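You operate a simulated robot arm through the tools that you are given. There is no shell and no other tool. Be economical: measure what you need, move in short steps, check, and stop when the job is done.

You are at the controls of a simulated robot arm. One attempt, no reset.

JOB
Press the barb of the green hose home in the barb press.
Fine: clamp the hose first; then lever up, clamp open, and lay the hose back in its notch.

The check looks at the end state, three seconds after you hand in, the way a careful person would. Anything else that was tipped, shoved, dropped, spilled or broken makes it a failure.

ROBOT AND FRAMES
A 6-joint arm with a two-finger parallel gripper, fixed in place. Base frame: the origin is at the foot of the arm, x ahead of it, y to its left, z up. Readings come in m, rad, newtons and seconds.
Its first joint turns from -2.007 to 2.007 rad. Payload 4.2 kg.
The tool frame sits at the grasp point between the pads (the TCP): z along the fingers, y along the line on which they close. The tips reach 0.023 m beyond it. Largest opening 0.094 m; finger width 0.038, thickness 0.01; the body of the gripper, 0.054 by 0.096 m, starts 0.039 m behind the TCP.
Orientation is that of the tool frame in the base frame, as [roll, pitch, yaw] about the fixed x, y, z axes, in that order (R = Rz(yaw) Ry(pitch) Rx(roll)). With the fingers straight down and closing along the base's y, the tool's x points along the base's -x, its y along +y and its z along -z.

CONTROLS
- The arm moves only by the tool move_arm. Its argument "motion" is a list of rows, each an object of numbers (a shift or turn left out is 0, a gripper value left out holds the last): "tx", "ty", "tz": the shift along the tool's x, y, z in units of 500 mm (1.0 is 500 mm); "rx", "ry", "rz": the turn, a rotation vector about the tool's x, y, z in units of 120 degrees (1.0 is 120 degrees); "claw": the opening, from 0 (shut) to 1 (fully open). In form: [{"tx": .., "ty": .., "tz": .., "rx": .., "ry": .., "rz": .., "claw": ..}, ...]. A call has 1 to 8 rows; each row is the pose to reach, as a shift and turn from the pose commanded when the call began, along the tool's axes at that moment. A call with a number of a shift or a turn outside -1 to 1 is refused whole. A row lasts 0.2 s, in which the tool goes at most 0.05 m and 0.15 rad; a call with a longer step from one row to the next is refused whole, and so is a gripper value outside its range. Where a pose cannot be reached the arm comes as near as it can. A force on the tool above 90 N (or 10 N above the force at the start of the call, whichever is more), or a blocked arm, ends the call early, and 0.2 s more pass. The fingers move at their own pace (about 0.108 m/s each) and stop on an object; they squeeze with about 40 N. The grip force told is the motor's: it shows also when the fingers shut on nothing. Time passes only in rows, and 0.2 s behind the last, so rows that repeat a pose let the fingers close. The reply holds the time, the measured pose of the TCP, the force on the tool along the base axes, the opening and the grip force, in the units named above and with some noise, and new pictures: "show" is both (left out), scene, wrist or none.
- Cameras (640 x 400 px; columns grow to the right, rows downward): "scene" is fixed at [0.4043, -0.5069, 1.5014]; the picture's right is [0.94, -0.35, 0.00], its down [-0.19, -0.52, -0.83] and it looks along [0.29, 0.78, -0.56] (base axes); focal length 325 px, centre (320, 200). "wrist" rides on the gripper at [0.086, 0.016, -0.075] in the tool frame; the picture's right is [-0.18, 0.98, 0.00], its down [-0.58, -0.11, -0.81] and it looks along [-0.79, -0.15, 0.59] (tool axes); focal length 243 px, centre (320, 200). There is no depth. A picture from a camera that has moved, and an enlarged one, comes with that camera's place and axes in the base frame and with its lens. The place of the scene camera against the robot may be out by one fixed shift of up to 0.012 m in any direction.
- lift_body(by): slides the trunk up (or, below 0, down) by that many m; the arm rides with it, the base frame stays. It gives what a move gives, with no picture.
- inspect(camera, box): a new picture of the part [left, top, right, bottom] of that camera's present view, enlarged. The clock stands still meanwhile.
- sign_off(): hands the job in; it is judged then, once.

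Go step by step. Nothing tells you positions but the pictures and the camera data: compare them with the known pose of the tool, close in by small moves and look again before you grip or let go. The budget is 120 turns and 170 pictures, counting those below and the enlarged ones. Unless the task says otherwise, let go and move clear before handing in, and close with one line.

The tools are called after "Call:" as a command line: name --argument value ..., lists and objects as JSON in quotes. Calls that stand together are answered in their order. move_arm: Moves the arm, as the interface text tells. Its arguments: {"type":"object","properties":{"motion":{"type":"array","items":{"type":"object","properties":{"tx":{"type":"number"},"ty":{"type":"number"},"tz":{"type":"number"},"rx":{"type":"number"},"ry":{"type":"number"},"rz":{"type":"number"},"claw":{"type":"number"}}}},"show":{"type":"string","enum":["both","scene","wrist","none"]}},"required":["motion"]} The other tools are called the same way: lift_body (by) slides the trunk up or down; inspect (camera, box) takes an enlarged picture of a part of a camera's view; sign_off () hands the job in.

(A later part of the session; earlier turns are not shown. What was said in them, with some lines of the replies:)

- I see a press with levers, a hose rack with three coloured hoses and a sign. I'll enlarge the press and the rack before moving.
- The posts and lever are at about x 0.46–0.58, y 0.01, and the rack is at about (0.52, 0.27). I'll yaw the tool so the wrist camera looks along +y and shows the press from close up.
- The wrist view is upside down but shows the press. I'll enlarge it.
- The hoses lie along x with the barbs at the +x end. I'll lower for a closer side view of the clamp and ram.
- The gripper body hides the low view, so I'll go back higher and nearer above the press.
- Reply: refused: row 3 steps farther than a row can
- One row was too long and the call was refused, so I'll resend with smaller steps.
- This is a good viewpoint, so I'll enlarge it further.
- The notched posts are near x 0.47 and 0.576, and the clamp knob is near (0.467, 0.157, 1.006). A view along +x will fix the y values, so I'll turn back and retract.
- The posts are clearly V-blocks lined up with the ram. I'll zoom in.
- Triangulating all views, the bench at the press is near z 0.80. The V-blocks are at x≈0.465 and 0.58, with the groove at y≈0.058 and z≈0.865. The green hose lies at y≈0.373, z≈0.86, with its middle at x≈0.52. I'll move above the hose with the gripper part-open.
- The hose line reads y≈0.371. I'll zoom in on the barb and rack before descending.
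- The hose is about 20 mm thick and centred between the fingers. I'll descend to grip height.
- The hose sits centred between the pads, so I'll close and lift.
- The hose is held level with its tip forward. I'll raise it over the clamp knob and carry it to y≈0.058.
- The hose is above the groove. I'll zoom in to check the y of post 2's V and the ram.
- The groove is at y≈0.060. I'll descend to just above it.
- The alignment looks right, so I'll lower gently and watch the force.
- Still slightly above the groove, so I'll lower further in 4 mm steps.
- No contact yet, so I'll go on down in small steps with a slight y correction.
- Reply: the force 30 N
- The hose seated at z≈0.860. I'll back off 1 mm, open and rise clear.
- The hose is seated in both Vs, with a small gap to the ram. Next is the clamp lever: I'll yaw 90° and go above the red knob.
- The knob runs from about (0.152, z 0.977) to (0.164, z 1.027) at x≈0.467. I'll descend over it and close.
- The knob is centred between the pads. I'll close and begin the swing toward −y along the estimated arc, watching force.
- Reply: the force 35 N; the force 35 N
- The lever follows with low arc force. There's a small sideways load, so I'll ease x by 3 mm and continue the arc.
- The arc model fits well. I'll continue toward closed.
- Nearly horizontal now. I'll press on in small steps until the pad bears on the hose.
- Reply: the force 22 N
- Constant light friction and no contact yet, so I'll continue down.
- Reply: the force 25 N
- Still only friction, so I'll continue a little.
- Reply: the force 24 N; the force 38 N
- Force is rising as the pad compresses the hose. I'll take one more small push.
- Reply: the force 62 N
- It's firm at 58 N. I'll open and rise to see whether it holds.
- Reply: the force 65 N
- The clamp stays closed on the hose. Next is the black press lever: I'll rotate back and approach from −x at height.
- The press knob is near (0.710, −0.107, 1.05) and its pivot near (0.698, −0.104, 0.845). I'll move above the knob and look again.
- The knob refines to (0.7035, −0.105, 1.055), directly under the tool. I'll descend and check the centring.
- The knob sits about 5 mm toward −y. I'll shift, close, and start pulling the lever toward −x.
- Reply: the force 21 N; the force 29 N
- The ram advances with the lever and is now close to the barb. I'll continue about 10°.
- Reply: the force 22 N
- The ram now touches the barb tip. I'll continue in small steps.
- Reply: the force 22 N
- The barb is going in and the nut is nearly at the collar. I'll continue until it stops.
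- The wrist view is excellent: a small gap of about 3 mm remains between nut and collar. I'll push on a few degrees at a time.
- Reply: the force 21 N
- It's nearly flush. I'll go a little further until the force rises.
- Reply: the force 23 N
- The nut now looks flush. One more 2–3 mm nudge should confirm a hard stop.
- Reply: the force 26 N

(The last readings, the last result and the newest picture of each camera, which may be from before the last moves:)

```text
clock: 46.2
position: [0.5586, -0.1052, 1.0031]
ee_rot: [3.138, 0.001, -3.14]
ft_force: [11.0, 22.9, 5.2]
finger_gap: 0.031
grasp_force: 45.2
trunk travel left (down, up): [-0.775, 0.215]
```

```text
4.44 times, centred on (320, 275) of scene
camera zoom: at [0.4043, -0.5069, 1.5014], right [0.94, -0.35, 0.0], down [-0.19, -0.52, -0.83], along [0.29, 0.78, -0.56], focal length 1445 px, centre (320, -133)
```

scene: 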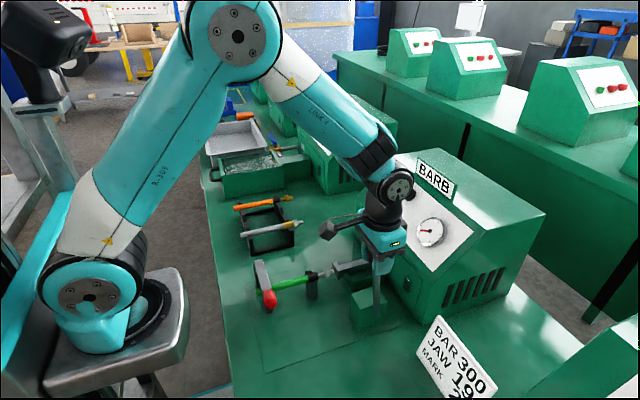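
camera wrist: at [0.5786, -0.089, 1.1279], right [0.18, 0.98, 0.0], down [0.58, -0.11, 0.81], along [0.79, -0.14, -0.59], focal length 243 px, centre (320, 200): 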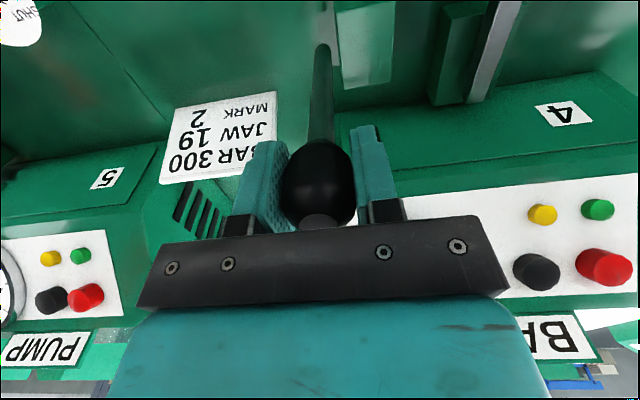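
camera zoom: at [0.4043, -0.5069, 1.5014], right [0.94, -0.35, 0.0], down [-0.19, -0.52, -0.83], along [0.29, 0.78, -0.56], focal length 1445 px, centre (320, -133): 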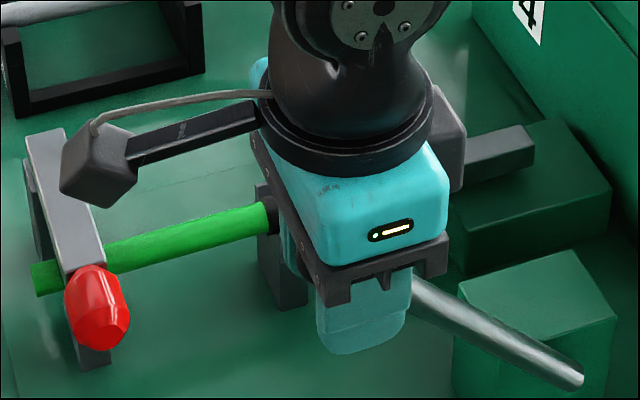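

It's flush and the hose tail hasn't slid. The force is still low, so one more small nudge to find the stop.

Call:
move_arm --motion '[{"tx": 0.005, "tz": 0.004}, {"tx": 0.009, "tz": 0.008}]' --show "none"

Call:
inspect --camera "wrist" --box '[440, 0, 600, 120]'

Call:
inspect --camera "scene" --box '[250, 230, 390, 320]'

```text
clock: 46.8
position: [0.5535, -0.1046, 0.9996]
ee_rot: [3.141, 0.001, -3.141]
ft_force: [11.7, 21.4, 7.1]
finger_gap: 0.031
grasp_force: 45.0
trunk travel left (down, up): [-0.775, 0.215]
```

```text
3.33 times, centred on (520, 60) of wrist
camera zoom: at [0.4673, -0.0887, 1.0732], right [0.18, 0.98, 0.0], down [0.58, -0.11, 0.81], along [0.79, -0.15, -0.59], focal length 809 px, centre (-347, 667)
```

zoom: 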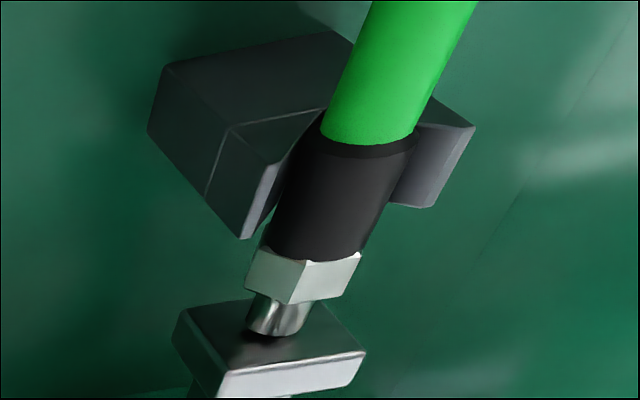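

```text
4.44 times, centred on (320, 275) of scene
camera zoom: at [0.4043, -0.5069, 1.5014], right [0.94, -0.35, 0.0], down [-0.19, -0.52, -0.83], along [0.29, 0.78, -0.56], focal length 1445 px, centre (320, -133)
```

zoom: 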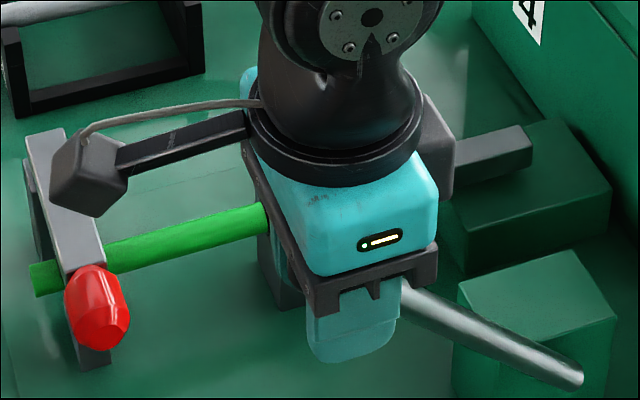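

The nut is flush on the collar, so the barb is home; I'll stop there. Now I'll raise the lever back along its arc.

Call:
move_arm --motion '[{"tx": -0.03, "tz": -0.022}, {"tx": -0.077, "tz": -0.054}, {"tx": -0.11, "tz": -0.071}, {"tx": -0.143, "tz": -0.085}, {"tx": -0.178, "tz": -0.096}, {"tx": -0.214, "tz": -0.104}, {"tx": -0.25, "tz": -0.109}, {"tx": -0.3, "tz": -0.111}]'

Call:
inspect --camera "scene" --box '[250, 200, 430, 330]'

```text
clock: 48.6
position: [0.7016, -0.1049, 1.0525]
ee_rot: [3.141, -0.005, -3.14]
ft_force: [-9.3, 23.1, -19.4]
finger_gap: 0.0318
grasp_force: 44.5
trunk travel left (down, up): [-0.775, 0.215]
camera wrist: at [0.6154, -0.0887, 1.127], right [0.18, 0.98, 0.0], down [0.59, -0.11, 0.8], along [0.79, -0.15, -0.6], focal length 243 px, centre (320, 200)
```

scene: 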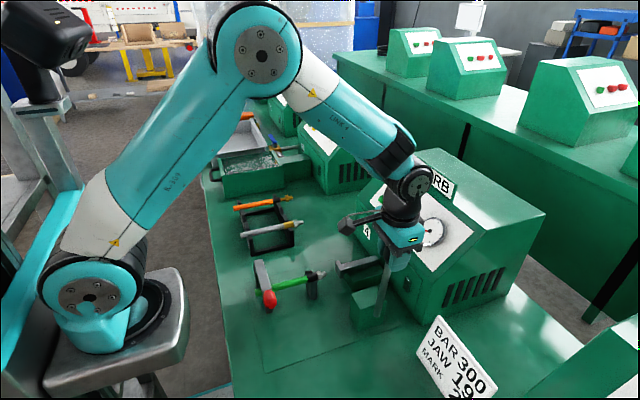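
wrist: 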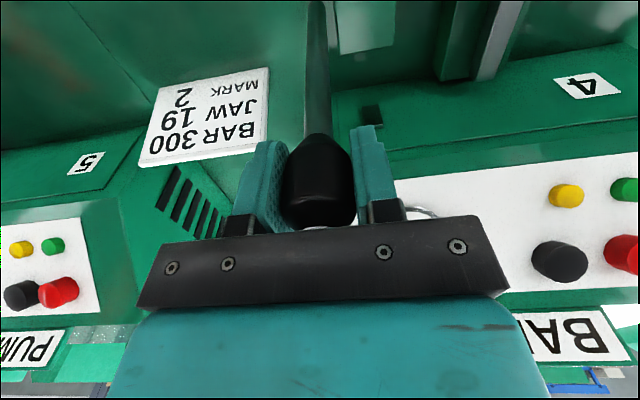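

```text
3.08 times, centred on (340, 265) of scene
camera zoom: at [0.4043, -0.5069, 1.5014], right [0.94, -0.35, 0.0], down [-0.19, -0.52, -0.83], along [0.29, 0.78, -0.56], focal length 1001 px, centre (258, 0)
```

zoom: 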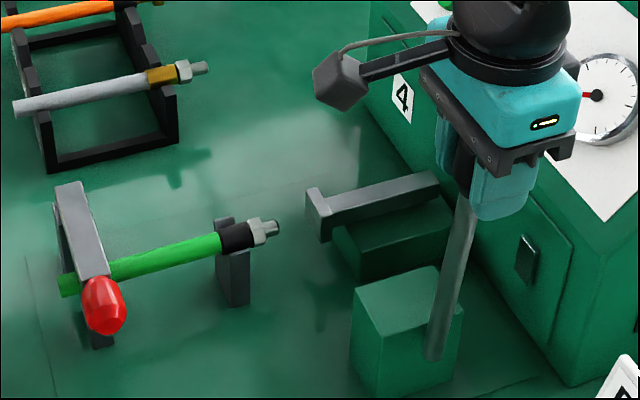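

The barb is home with the nut flush, and the ram is back. I'll nudge the lever fully up, release and rise.

Call:
move_arm --motion '[{"tx": -0.006, "tz": -0.004}, {"tx": -0.01, "tz": -0.004}, {"tx": -0.01, "tz": -0.004, "claw": 0.4}, {"tx": -0.01, "tz": -0.004, "claw": 0.7}, {"tx": -0.01, "tz": -0.004, "claw": 0.7}]' --show "none"

Call:
move_arm --motion '[{"tz": -0.06}, {"tz": -0.14}, {"tz": -0.2}, {"tz": -0.22, "tx": 0.08}, {"tz": -0.22, "tx": 0.16}]'

Call:
inspect --camera "scene" --box '[250, 200, 430, 330]'

```text
clock: 49.8
position: [0.7078, -0.106, 1.0568]
ee_rot: [-3.142, 0.0, -3.141]
ft_force: [-0.1, 0.4, 0.0]
finger_gap: 0.0656
grasp_force: 0.1
trunk travel left (down, up): [-0.775, 0.215]
```

```text
clock: 51.0
position: [0.629, -0.1069, 1.1665]
ee_rot: [3.141, 0.001, -3.142]
ft_force: [-0.9, -0.6, 0.2]
finger_gap: 0.0659
grasp_force: 0.0
trunk travel left (down, up): [-0.775, 0.215]
camera wrist: at [0.542, -0.0902, 1.2399], right [0.18, 0.98, 0.0], down [0.58, -0.11, 0.81], along [0.79, -0.15, -0.59], focal length 243 px, centre (320, 200)
```

scene: 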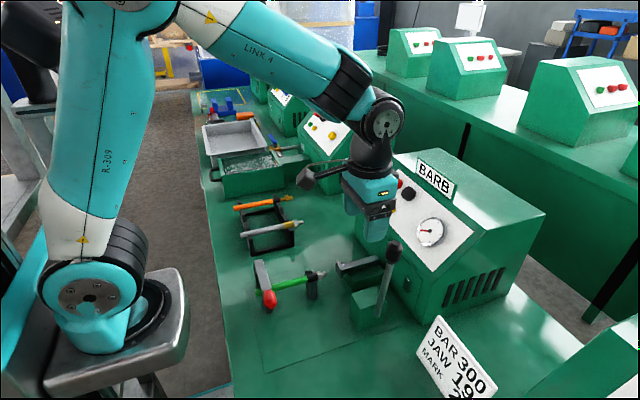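
wrist: 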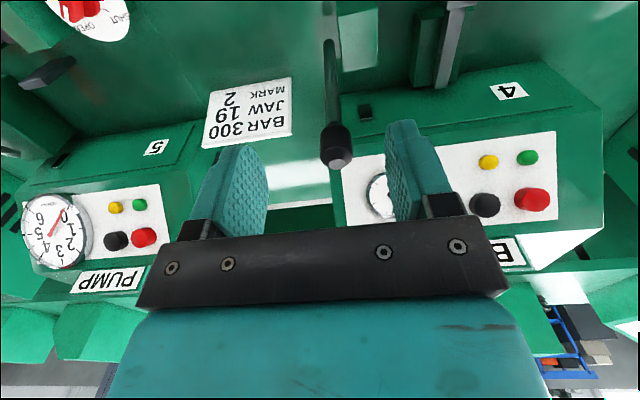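

```text
3.08 times, centred on (340, 265) of scene
camera zoom: at [0.4043, -0.5069, 1.5014], right [0.94, -0.35, 0.0], down [-0.19, -0.52, -0.83], along [0.29, 0.78, -0.56], focal length 1001 px, centre (258, 0)
```

zoom: 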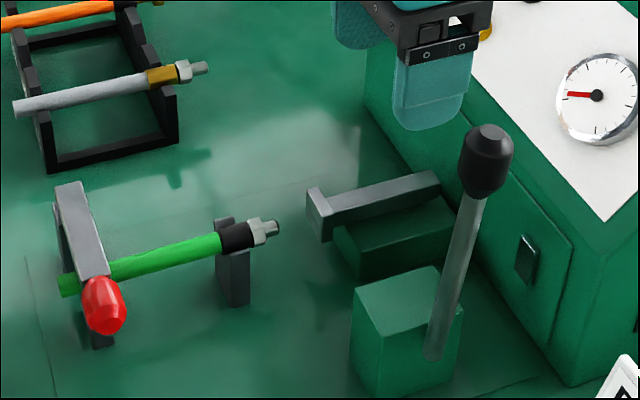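

The lever is fully up. Next I'll go above the clamp knob with the 90° yaw.

Call:
move_arm --motion '[{"rz": -0.07, "tx": 0.04, "ty": 0.028}, {"rz": -0.14, "tx": 0.08, "ty": 0.056}, {"rz": -0.21, "tx": 0.12, "ty": 0.084}, {"rz": -0.28, "tx": 0.16, "ty": 0.112}, {"rz": -0.35, "tx": 0.2, "ty": 0.14}, {"rz": -0.42, "tx": 0.24, "ty": 0.17}, {"rz": -0.49, "tx": 0.285, "ty": 0.2}, {"rz": -0.56, "tx": 0.328, "ty": 0.226}]' --show "none"

Call:
move_arm --motion '[{"rz": -0.065, "tz": 0.04}, {"rz": -0.13, "tz": 0.1}, {"rz": -0.19, "tz": 0.16}, {"rz": -0.19, "tz": 0.25}, {"rz": -0.19, "tz": 0.34}, {"rz": -0.19, "tz": 0.42}]'

Call:
inspect --camera "scene" --box '[200, 200, 360, 330]'

```text
clock: 52.8
position: [0.4635, 0.0066, 1.1677]
ee_rot: [-3.141, -0.001, -1.967]
ft_force: [0.1, 0.5, 0.1]
finger_gap: 0.0659
grasp_force: 0.0
trunk travel left (down, up): [-0.775, 0.215]
```

```text
clock: 54.2
position: [0.4645, 0.0054, 0.9543]
ee_rot: [3.141, -0.001, -1.571]
ft_force: [0.0, -0.1, 1.0]
finger_gap: 0.0658
grasp_force: 0.1
out of reach, approached as far as the arm can: row 5
trunk travel left (down, up): [-0.775, 0.215]
camera wrist: at [0.4484, -0.08, 1.0287], right [-0.98, 0.18, 0.0], down [0.11, 0.58, 0.81], along [0.15, 0.79, -0.59], focal length 243 px, centre (320, 200)
```

scene: 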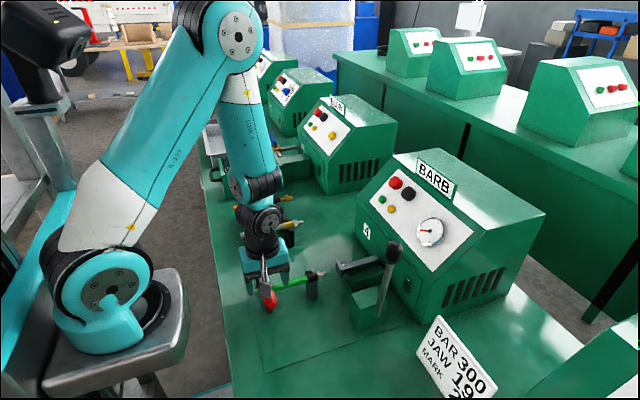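
wrist: 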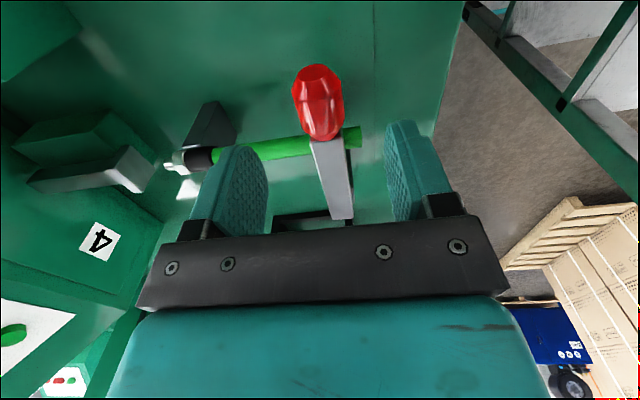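

```text
3.08 times, centred on (280, 265) of scene
camera zoom: at [0.4043, -0.5069, 1.5014], right [0.94, -0.35, 0.0], down [-0.19, -0.52, -0.83], along [0.29, 0.78, -0.56], focal length 1001 px, centre (443, 0)
```

zoom: 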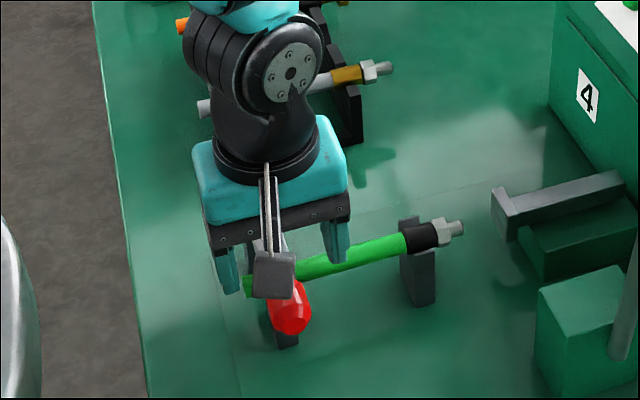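

The knob is below and between the fingers. I'll descend to it and grip.

Call:
move_arm --motion '[{"tz": 0.06, "ty": -0.002}, {"tz": 0.12, "ty": -0.002}, {"tz": 0.168, "ty": -0.002}]' --show "none"

Call:
move_arm --motion '[{"claw": 0}, {"claw": 0}, {"claw": 0}]' --show "wrist"

```text
clock: 55.0
position: [0.4652, 0.0054, 0.8711]
ee_rot: [-3.141, 0.001, -1.571]
ft_force: [-0.1, 0.4, 0.5]
finger_gap: 0.0657
grasp_force: 0.1
trunk travel left (down, up): [-0.775, 0.215]
```

```text
clock: 55.8
position: [0.4649, 0.0064, 0.8711]
ee_rot: [3.139, 0.001, -1.571]
ft_force: [-11.4, 2.8, -6.9]
finger_gap: 0.0291
grasp_force: 44.4
trunk travel left (down, up): [-0.775, 0.215]
camera wrist: at [0.4491, -0.0793, 0.9459], right [-0.98, 0.18, 0.0], down [0.11, 0.58, 0.81], along [0.15, 0.79, -0.59], focal length 243 px, centre (320, 200)
```

wrist: 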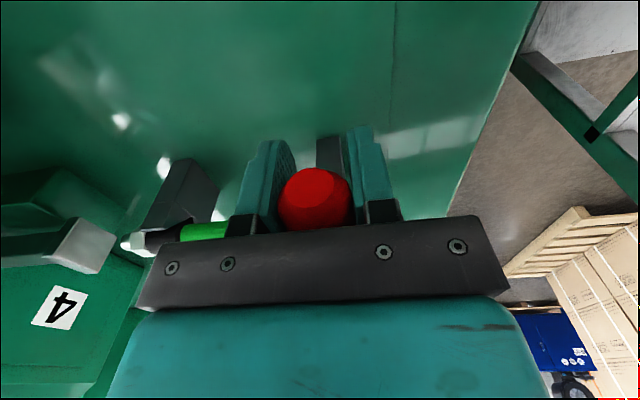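

Gripped. I'll swing the clamp lever back up along the arc in two calls.

Call:
move_arm --motion '[{"tx": 0.0, "tz": -0.044}, {"tx": -0.003, "tz": -0.07}, {"tx": -0.01, "tz": -0.095}, {"tx": -0.02, "tz": -0.12}, {"tx": -0.031, "tz": -0.143}, {"tx": -0.062, "tz": -0.185}, {"tx": -0.101, "tz": -0.22}, {"tx": -0.146, "tz": -0.246}]'

Call:
inspect --camera "scene" --box '[200, 180, 360, 330]'

```text
clock: 57.6
position: [0.464, 0.08, 0.9952]
ee_rot: [-3.141, 0.0, -1.571]
ft_force: [-2.7, -8.3, -7.1]
finger_gap: 0.0292
grasp_force: 45.2
trunk travel left (down, up): [-0.775, 0.215]
camera wrist: at [0.449, -0.0058, 1.0701], right [-0.98, 0.18, 0.0], down [0.11, 0.58, 0.81], along [0.15, 0.79, -0.59], focal length 243 px, centre (320, 200)
```

scene: 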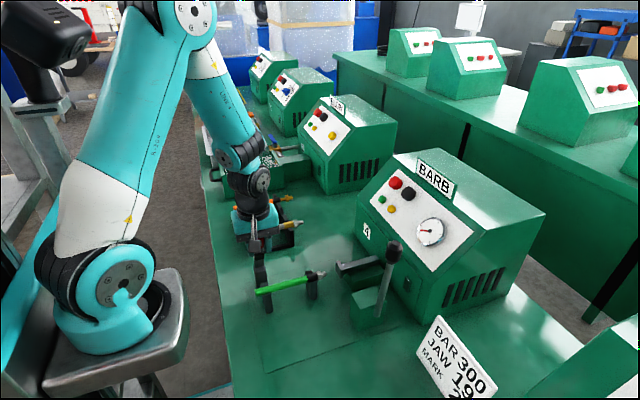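
wrist: 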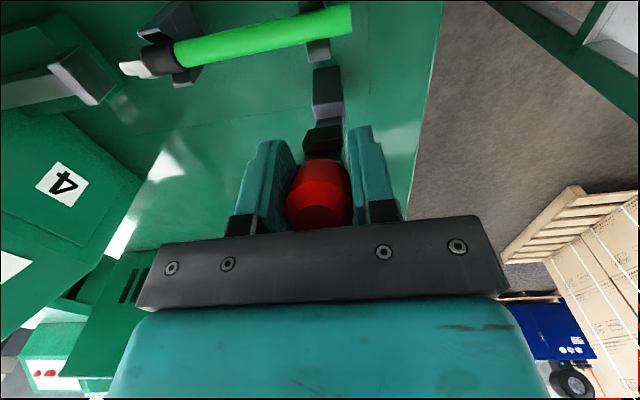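

```text
2.67 times, centred on (280, 255) of scene
camera zoom: at [0.4043, -0.5069, 1.5014], right [0.94, -0.35, 0.0], down [-0.19, -0.52, -0.83], along [0.29, 0.78, -0.56], focal length 867 px, centre (427, 53)
```

zoom: 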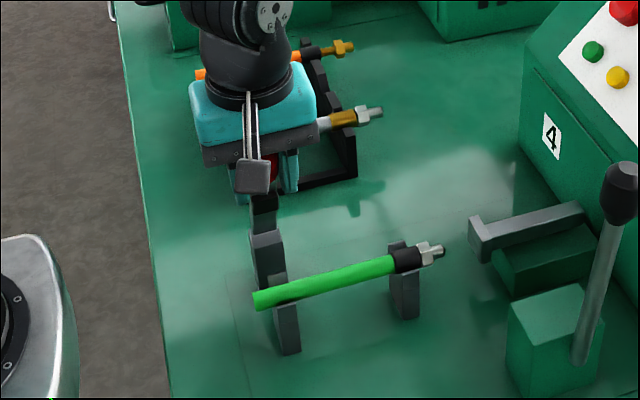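

The hose stays in the Vs. I'll finish the opening swing, nudging to the stop.

Call:
move_arm --motion '[{"tx": -0.025, "tz": -0.01}, {"tx": -0.05, "tz": -0.016}, {"tx": -0.076, "tz": -0.021}, {"tx": -0.102, "tz": -0.022}, {"tx": -0.13, "tz": -0.021}, {"tx": -0.16, "tz": -0.016}]' --show "none"

Call:
move_arm --motion '[{"claw": 0.4}, {"claw": 0.8}, {"claw": 0.8}]' --show "none"

Call:
move_arm --motion '[{"tz": -0.07}, {"tz": -0.16}, {"tz": -0.25}]'

Call:
inspect --camera "scene" --box '[220, 190, 380, 330]'

```text
clock: 59.0
position: [0.4648, 0.1595, 1.0041]
ee_rot: [-3.141, 0.001, -1.571]
ft_force: [0.6, -8.0, 7.6]
finger_gap: 0.0294
grasp_force: 45.6
trunk travel left (down, up): [-0.775, 0.215]
```

```text
clock: 59.8
position: [0.465, 0.1584, 1.0034]
ee_rot: [3.141, 0.0, -1.57]
ft_force: [0.7, -0.1, -0.6]
finger_gap: 0.0749
grasp_force: 0.0
trunk travel left (down, up): [-0.775, 0.215]
```

```text
clock: 60.6
position: [0.4647, 0.159, 1.1278]
ee_rot: [3.141, -0.001, -1.572]
ft_force: [0.6, 1.1, -0.8]
finger_gap: 0.0751
grasp_force: 0.0
trunk travel left (down, up): [-0.775, 0.215]
camera wrist: at [0.4486, 0.0723, 1.2018], right [-0.98, 0.18, 0.0], down [0.11, 0.58, 0.81], along [0.15, 0.79, -0.59], focal length 243 px, centre (320, 200)
```

scene: 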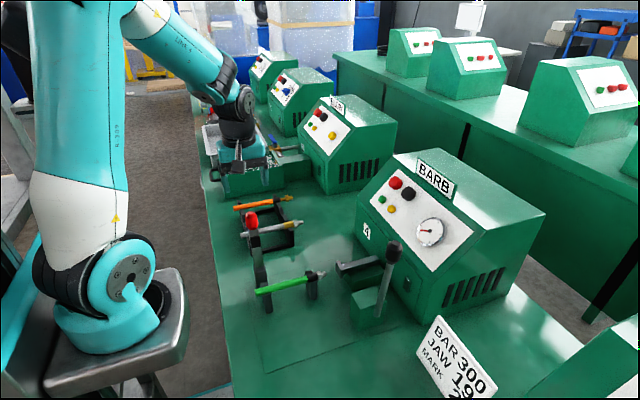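
wrist: 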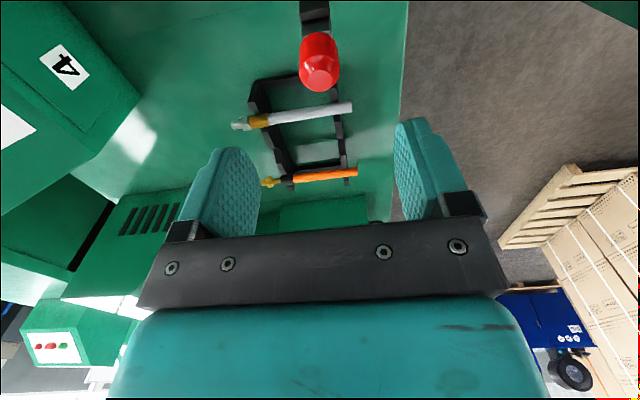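

```text
2.86 times, centred on (300, 260) of scene
camera zoom: at [0.4043, -0.5069, 1.5014], right [0.94, -0.35, 0.0], down [-0.19, -0.52, -0.83], along [0.29, 0.78, -0.56], focal length 929 px, centre (377, 29)
```

zoom: 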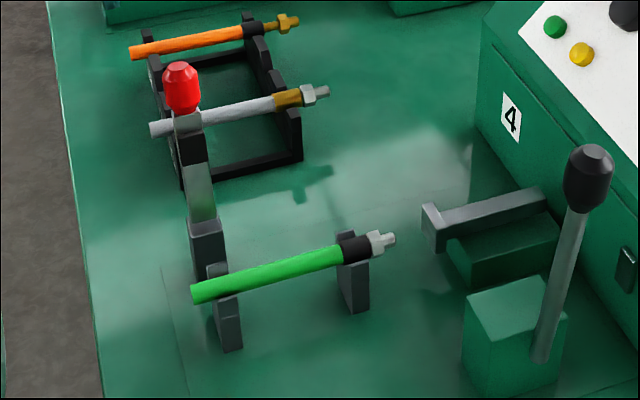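

The clamp is fully open. Now I'll turn back and go above the hose to fetch it.

Call:
move_arm --motion '[{"rz": 0.07, "tx": 0.025, "ty": -0.014, "claw": 0.5}, {"rz": 0.14, "tx": 0.05, "ty": -0.028}, {"rz": 0.21, "tx": 0.075, "ty": -0.042}, {"rz": 0.28, "tx": 0.1, "ty": -0.056}, {"rz": 0.35, "tx": 0.125, "ty": -0.07}, {"rz": 0.42, "tx": 0.15, "ty": -0.084}, {"rz": 0.49, "tx": 0.175, "ty": -0.098}, {"rz": 0.56, "tx": 0.198, "ty": -0.11}]' --show "none"

Call:
move_arm --motion '[{"rz": 0.065}, {"rz": 0.13}, {"rz": 0.19}]' --show "none"

Call:
inspect --camera "wrist" --box '[240, 0, 400, 130]'

```text
clock: 62.4
position: [0.5206, 0.0606, 1.1289]
ee_rot: [3.141, 0.0, -2.746]
ft_force: [-0.6, -0.3, -0.3]
finger_gap: 0.0471
grasp_force: 0.1
trunk travel left (down, up): [-0.775, 0.215]
```

```text
clock: 63.2
position: [0.5216, 0.0602, 1.1267]
ee_rot: [-3.141, 0.001, 3.139]
ft_force: [0.6, 0.6, -0.2]
finger_gap: 0.047
grasp_force: 0.2
trunk travel left (down, up): [-0.775, 0.215]
```

```text
3.08 times, centred on (320, 65) of wrist
camera zoom: at [0.4343, 0.0778, 1.2023], right [0.19, 0.98, 0.0], down [0.58, -0.11, 0.81], along [0.79, -0.15, -0.59], focal length 746 px, centre (320, 615)
```

zoom: 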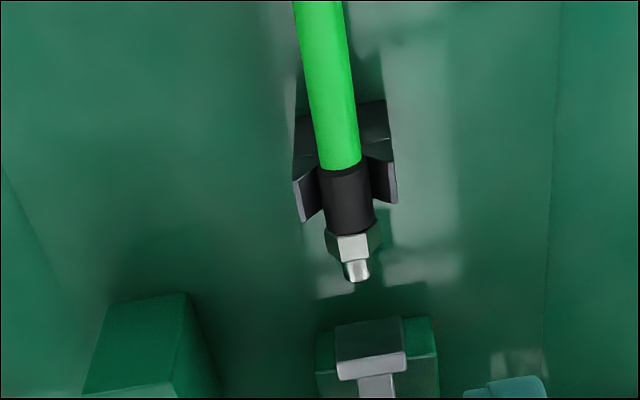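

The hose is unmoved and the barb is fully home. I'll descend, grip and lift.

Call:
move_arm --motion '[{"tz": 0.09}, {"tz": 0.18}, {"tz": 0.27}, {"tz": 0.36}, {"tz": 0.45}, {"tz": 0.5}, {"tz": 0.532}]' --show "none"

Call:
move_arm --motion '[{"claw": 0}, {"claw": 0}, {"claw": 0}]' --show "none"

Call:
move_arm --motion '[{"tz": -0.03}, {"tz": -0.09}, {"tz": -0.18}, {"tz": -0.27}, {"tz": -0.36}, {"tz": -0.45}, {"tz": -0.52}]'

Call:
inspect --camera "scene" --box '[220, 160, 380, 310]'

```text
clock: 64.8
position: [0.5209, 0.0595, 0.8603]
ee_rot: [3.141, 0.001, 3.141]
ft_force: [0.2, 0.8, -0.4]
finger_gap: 0.0472
grasp_force: 0.0
trunk travel left (down, up): [-0.775, 0.215]
```

```text
clock: 65.6
position: [0.5201, 0.06, 0.8601]
ee_rot: [-3.141, 0.0, -3.141]
ft_force: [0.3, 0.1, -0.7]
finger_gap: 0.017
grasp_force: 40.1
trunk travel left (down, up): [-0.775, 0.215]
```

```text
clock: 67.2
position: [0.5202, 0.0597, 1.1226]
ee_rot: [-3.141, -0.001, -3.142]
ft_force: [-0.3, 1.3, -0.9]
finger_gap: 0.0168
grasp_force: 40.1
trunk travel left (down, up): [-0.775, 0.215]
camera wrist: at [0.4336, 0.0765, 1.1958], right [0.18, 0.98, 0.0], down [0.58, -0.11, 0.81], along [0.79, -0.15, -0.59], focal length 243 px, centre (320, 200)
```

scene: 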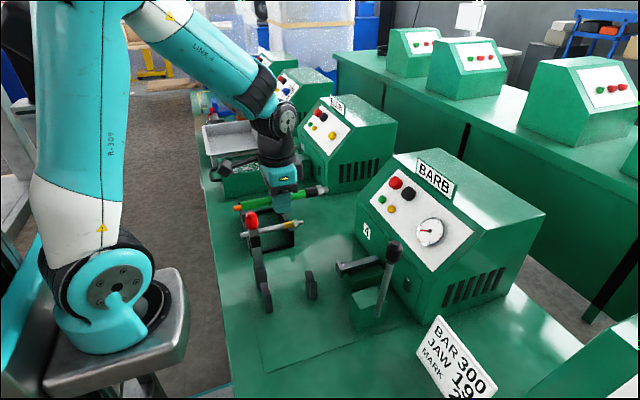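
wrist: 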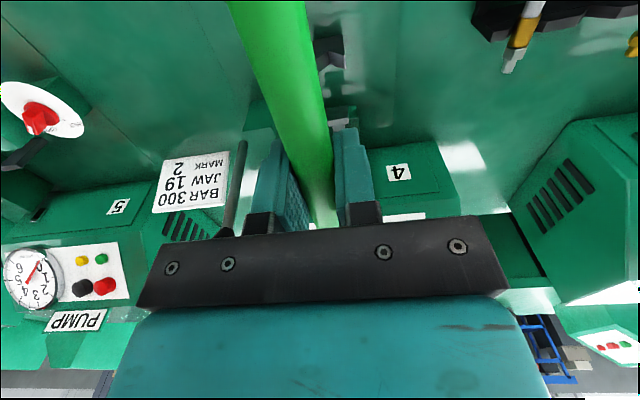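

```text
2.67 times, centred on (300, 235) of scene
camera zoom: at [0.4043, -0.5069, 1.5014], right [0.94, -0.35, 0.0], down [-0.19, -0.52, -0.83], along [0.29, 0.78, -0.56], focal length 867 px, centre (373, 107)
```

zoom: 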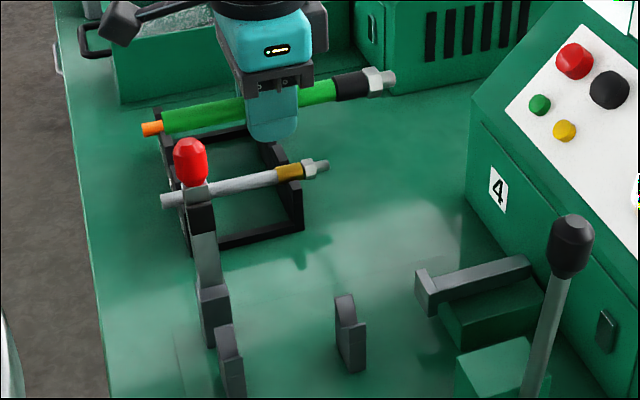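

The hose is in hand with the barb home. I'll carry it back over the rack's middle notch at y≈0.372.

Call:
move_arm --motion '[{"ty": 0.09}, {"ty": 0.18}, {"ty": 0.27}, {"ty": 0.36}, {"ty": 0.45}, {"ty": 0.54}, {"ty": 0.624}]' --show "none"

Call:
move_arm --motion '[{"tz": 0.09}, {"tz": 0.18}, {"tz": 0.27}, {"tz": 0.36}, {"tz": 0.43}]'

Call:
inspect --camera "scene" --box '[220, 160, 340, 260]'

```text
clock: 68.8
position: [0.5204, 0.3711, 1.1232]
ee_rot: [3.141, 0.001, -3.141]
ft_force: [-0.5, -0.7, -0.5]
finger_gap: 0.0171
grasp_force: 40.2
trunk travel left (down, up): [-0.775, 0.215]
```

```text
clock: 70.0
position: [0.5199, 0.372, 0.9059]
ee_rot: [3.138, -0.001, 3.14]
ft_force: [0.1, -0.3, -1.1]
finger_gap: 0.017
grasp_force: 39.9
trunk travel left (down, up): [-0.775, 0.215]
camera wrist: at [0.4338, 0.3885, 0.9805], right [0.18, 0.98, 0.0], down [0.58, -0.11, 0.81], along [0.79, -0.15, -0.59], focal length 243 px, centre (320, 200)
```

scene: 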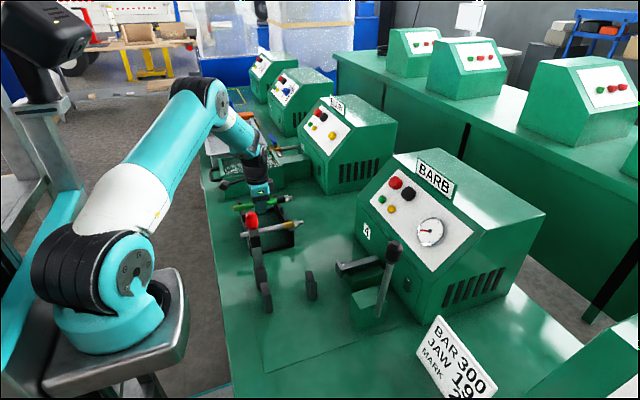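
wrist: 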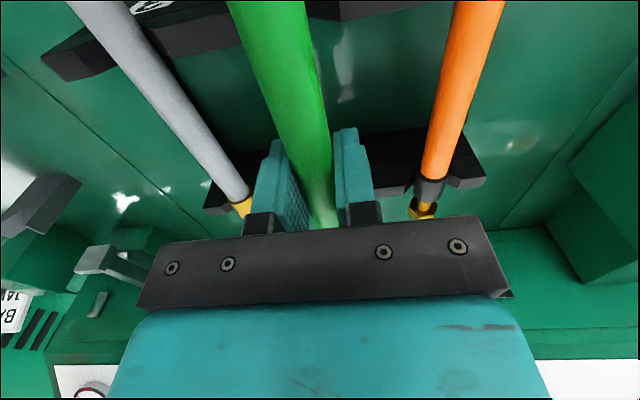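

```text
4.00 times, centred on (280, 210) of scene
camera zoom: at [0.4043, -0.5069, 1.5014], right [0.94, -0.35, 0.0], down [-0.19, -0.52, -0.83], along [0.29, 0.78, -0.56], focal length 1301 px, centre (480, 160)
```

zoom: 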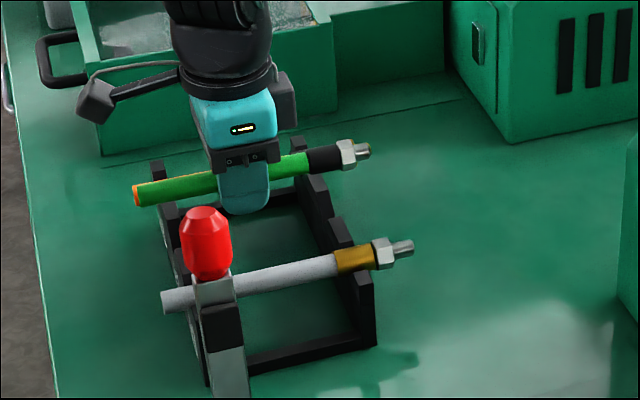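

Lined up over the notch. I'll lower in steps and watch the force.

Call:
move_arm --motion '[{"tz": 0.03, "ty": -0.001}, {"tz": 0.06, "ty": -0.001}, {"tz": 0.084, "ty": -0.001}]' --show "none"

Call:
move_arm --motion '[{"tz": 0.004}, {"tz": 0.007}]' --show "none"

Call:
inspect --camera "scene" --box '[220, 160, 340, 260]'

```text
clock: 70.8
position: [0.5203, 0.3713, 0.8654]
ee_rot: [3.14, 0.001, 3.141]
ft_force: [-0.3, 0.8, -2.2]
finger_gap: 0.0168
grasp_force: 40.1
trunk travel left (down, up): [-0.775, 0.215]
```

```text
clock: 71.4
position: [0.5196, 0.3715, 0.8624]
ee_rot: [3.141, 0.002, 3.141]
ft_force: [0.2, -1.1, -0.5]
finger_gap: 0.0169
grasp_force: 39.7
trunk travel left (down, up): [-0.775, 0.215]
```

```text
4.00 times, centred on (280, 210) of scene
camera zoom: at [0.4043, -0.5069, 1.5014], right [0.94, -0.35, 0.0], down [-0.19, -0.52, -0.83], along [0.29, 0.78, -0.56], focal length 1301 px, centre (480, 160)
```

zoom: 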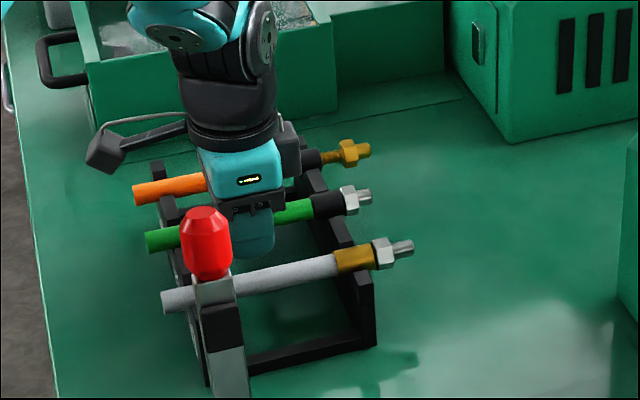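

Almost seated, with no contact force yet. I'll take two more small steps.

Call:
move_arm --motion '[{"tz": 0.003}, {"tz": 0.005}]' --show "none"

Call:
move_arm --motion '[{"tz": 0.002}, {"tz": 0.004}]' --show "none"

```text
clock: 72.0
position: [0.5205, 0.3705, 0.8597]
ee_rot: [-3.141, 0.0, -3.141]
ft_force: [-0.1, -2.5, 3.6]
finger_gap: 0.0169
grasp_force: 40.0
trunk travel left (down, up): [-0.775, 0.215]
```

```text
clock: 72.6
position: [0.5197, 0.371, 0.8587]
ee_rot: [-3.141, 0.002, -3.14]
ft_force: [-4.8, -13.7, 23.8]
finger_gap: 0.0172
grasp_force: 40.1
trunk travel left (down, up): [-0.775, 0.215]
```

Seated in the notch. I'll ease off, release and rise clear.

Call:
move_arm --motion '[{"tz": -0.003, "ty": -0.002}, {"tz": -0.003, "ty": -0.002, "claw": 0.25}, {"tz": -0.003, "ty": -0.002, "claw": 0.5}, {"tz": -0.003, "ty": -0.002, "claw": 0.5}]' --show "none"

Call:
move_arm --motion '[{"tz": -0.05}, {"tz": -0.13}, {"tz": -0.22}, {"tz": -0.31}, {"tz": -0.4}, {"tz": -0.49}, {"tz": -0.57}]'

Call:
inspect --camera "scene" --box '[220, 180, 320, 260]'

Call:
inspect --camera "wrist" --box '[230, 0, 430, 130]'

Call:
inspect --camera "scene" --box '[240, 200, 440, 340]'

```text
clock: 73.6
position: [0.5205, 0.37, 0.8589]
ee_rot: [3.141, 0.0, -3.141]
ft_force: [0.2, -0.2, 0.0]
finger_gap: 0.047
grasp_force: 0.0
trunk travel left (down, up): [-0.775, 0.215]
```

```text
clock: 75.2
position: [0.5209, 0.3691, 1.1446]
ee_rot: [-3.141, 0.0, 3.14]
ft_force: [0.3, 0.0, -0.5]
finger_gap: 0.047
grasp_force: 0.1
trunk travel left (down, up): [-0.775, 0.215]
camera wrist: at [0.4346, 0.3854, 1.2188], right [0.18, 0.98, 0.0], down [0.58, -0.11, 0.81], along [0.79, -0.15, -0.59], focal length 243 px, centre (320, 200)
```

scene: 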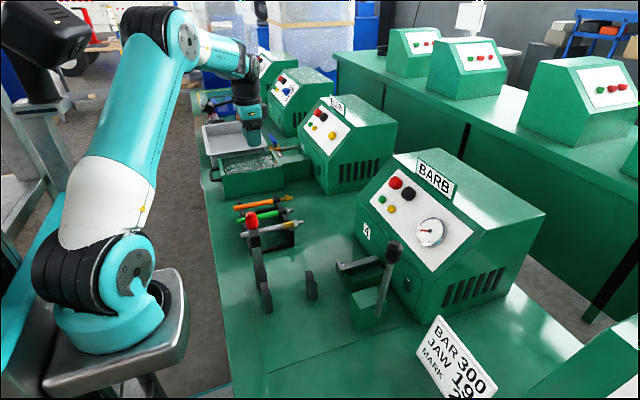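
wrist: 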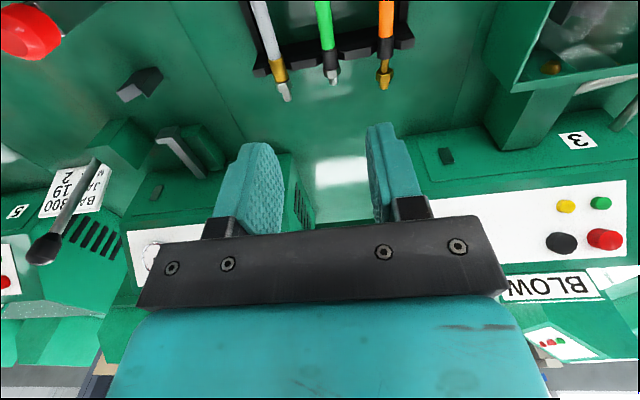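

```text
5.00 times, centred on (270, 220) of scene
camera zoom: at [0.4043, -0.5069, 1.5014], right [0.94, -0.35, 0.0], down [-0.19, -0.52, -0.83], along [0.29, 0.78, -0.56], focal length 1626 px, centre (570, 100)
```

zoom: 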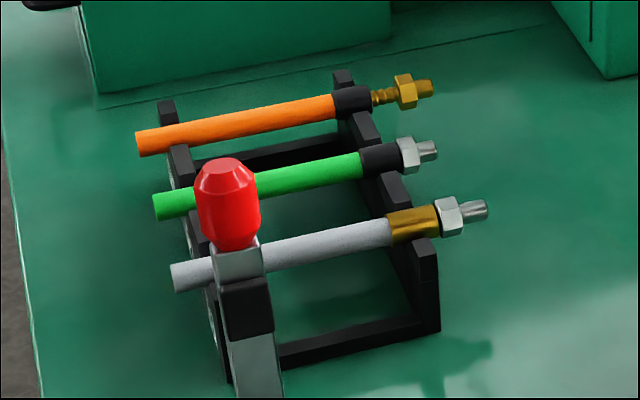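

```text
3.08 times, centred on (330, 65) of wrist
camera zoom: at [0.4346, 0.3854, 1.2188], right [0.18, 0.98, 0.0], down [0.58, -0.11, 0.81], along [0.79, -0.15, -0.59], focal length 746 px, centre (289, 615)
```

zoom: 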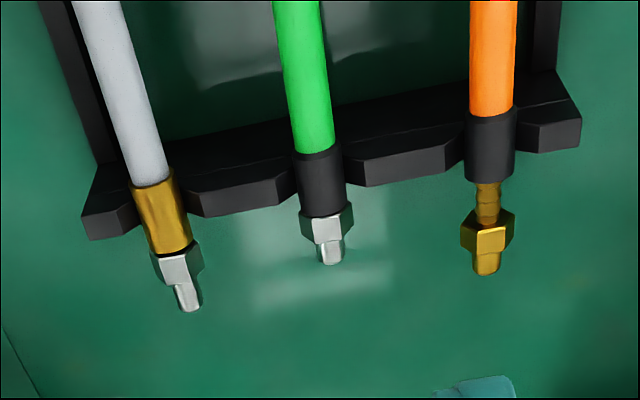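

```text
2.86 times, centred on (340, 270) of scene
camera zoom: at [0.4043, -0.5069, 1.5014], right [0.94, -0.35, 0.0], down [-0.19, -0.52, -0.83], along [0.29, 0.78, -0.56], focal length 929 px, centre (263, 0)
```

zoom: 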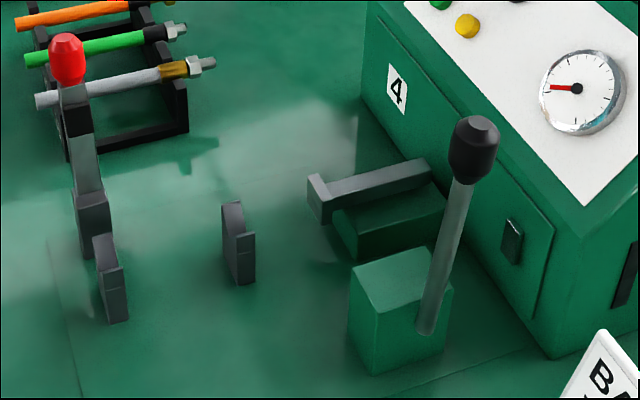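

The green barb is pressed home with the nut flush, and the hose lies back in its notch. The lever is up, the clamp is open and the arm is clear, so I'm handing in.

Call:
sign_off

```text
The job is handed in.
```

I clamped the green hose and pressed its barb home with the nut flush on the collar. The lever is back up, the clamp is open, the hose is back in its notch, and the job is handed in.
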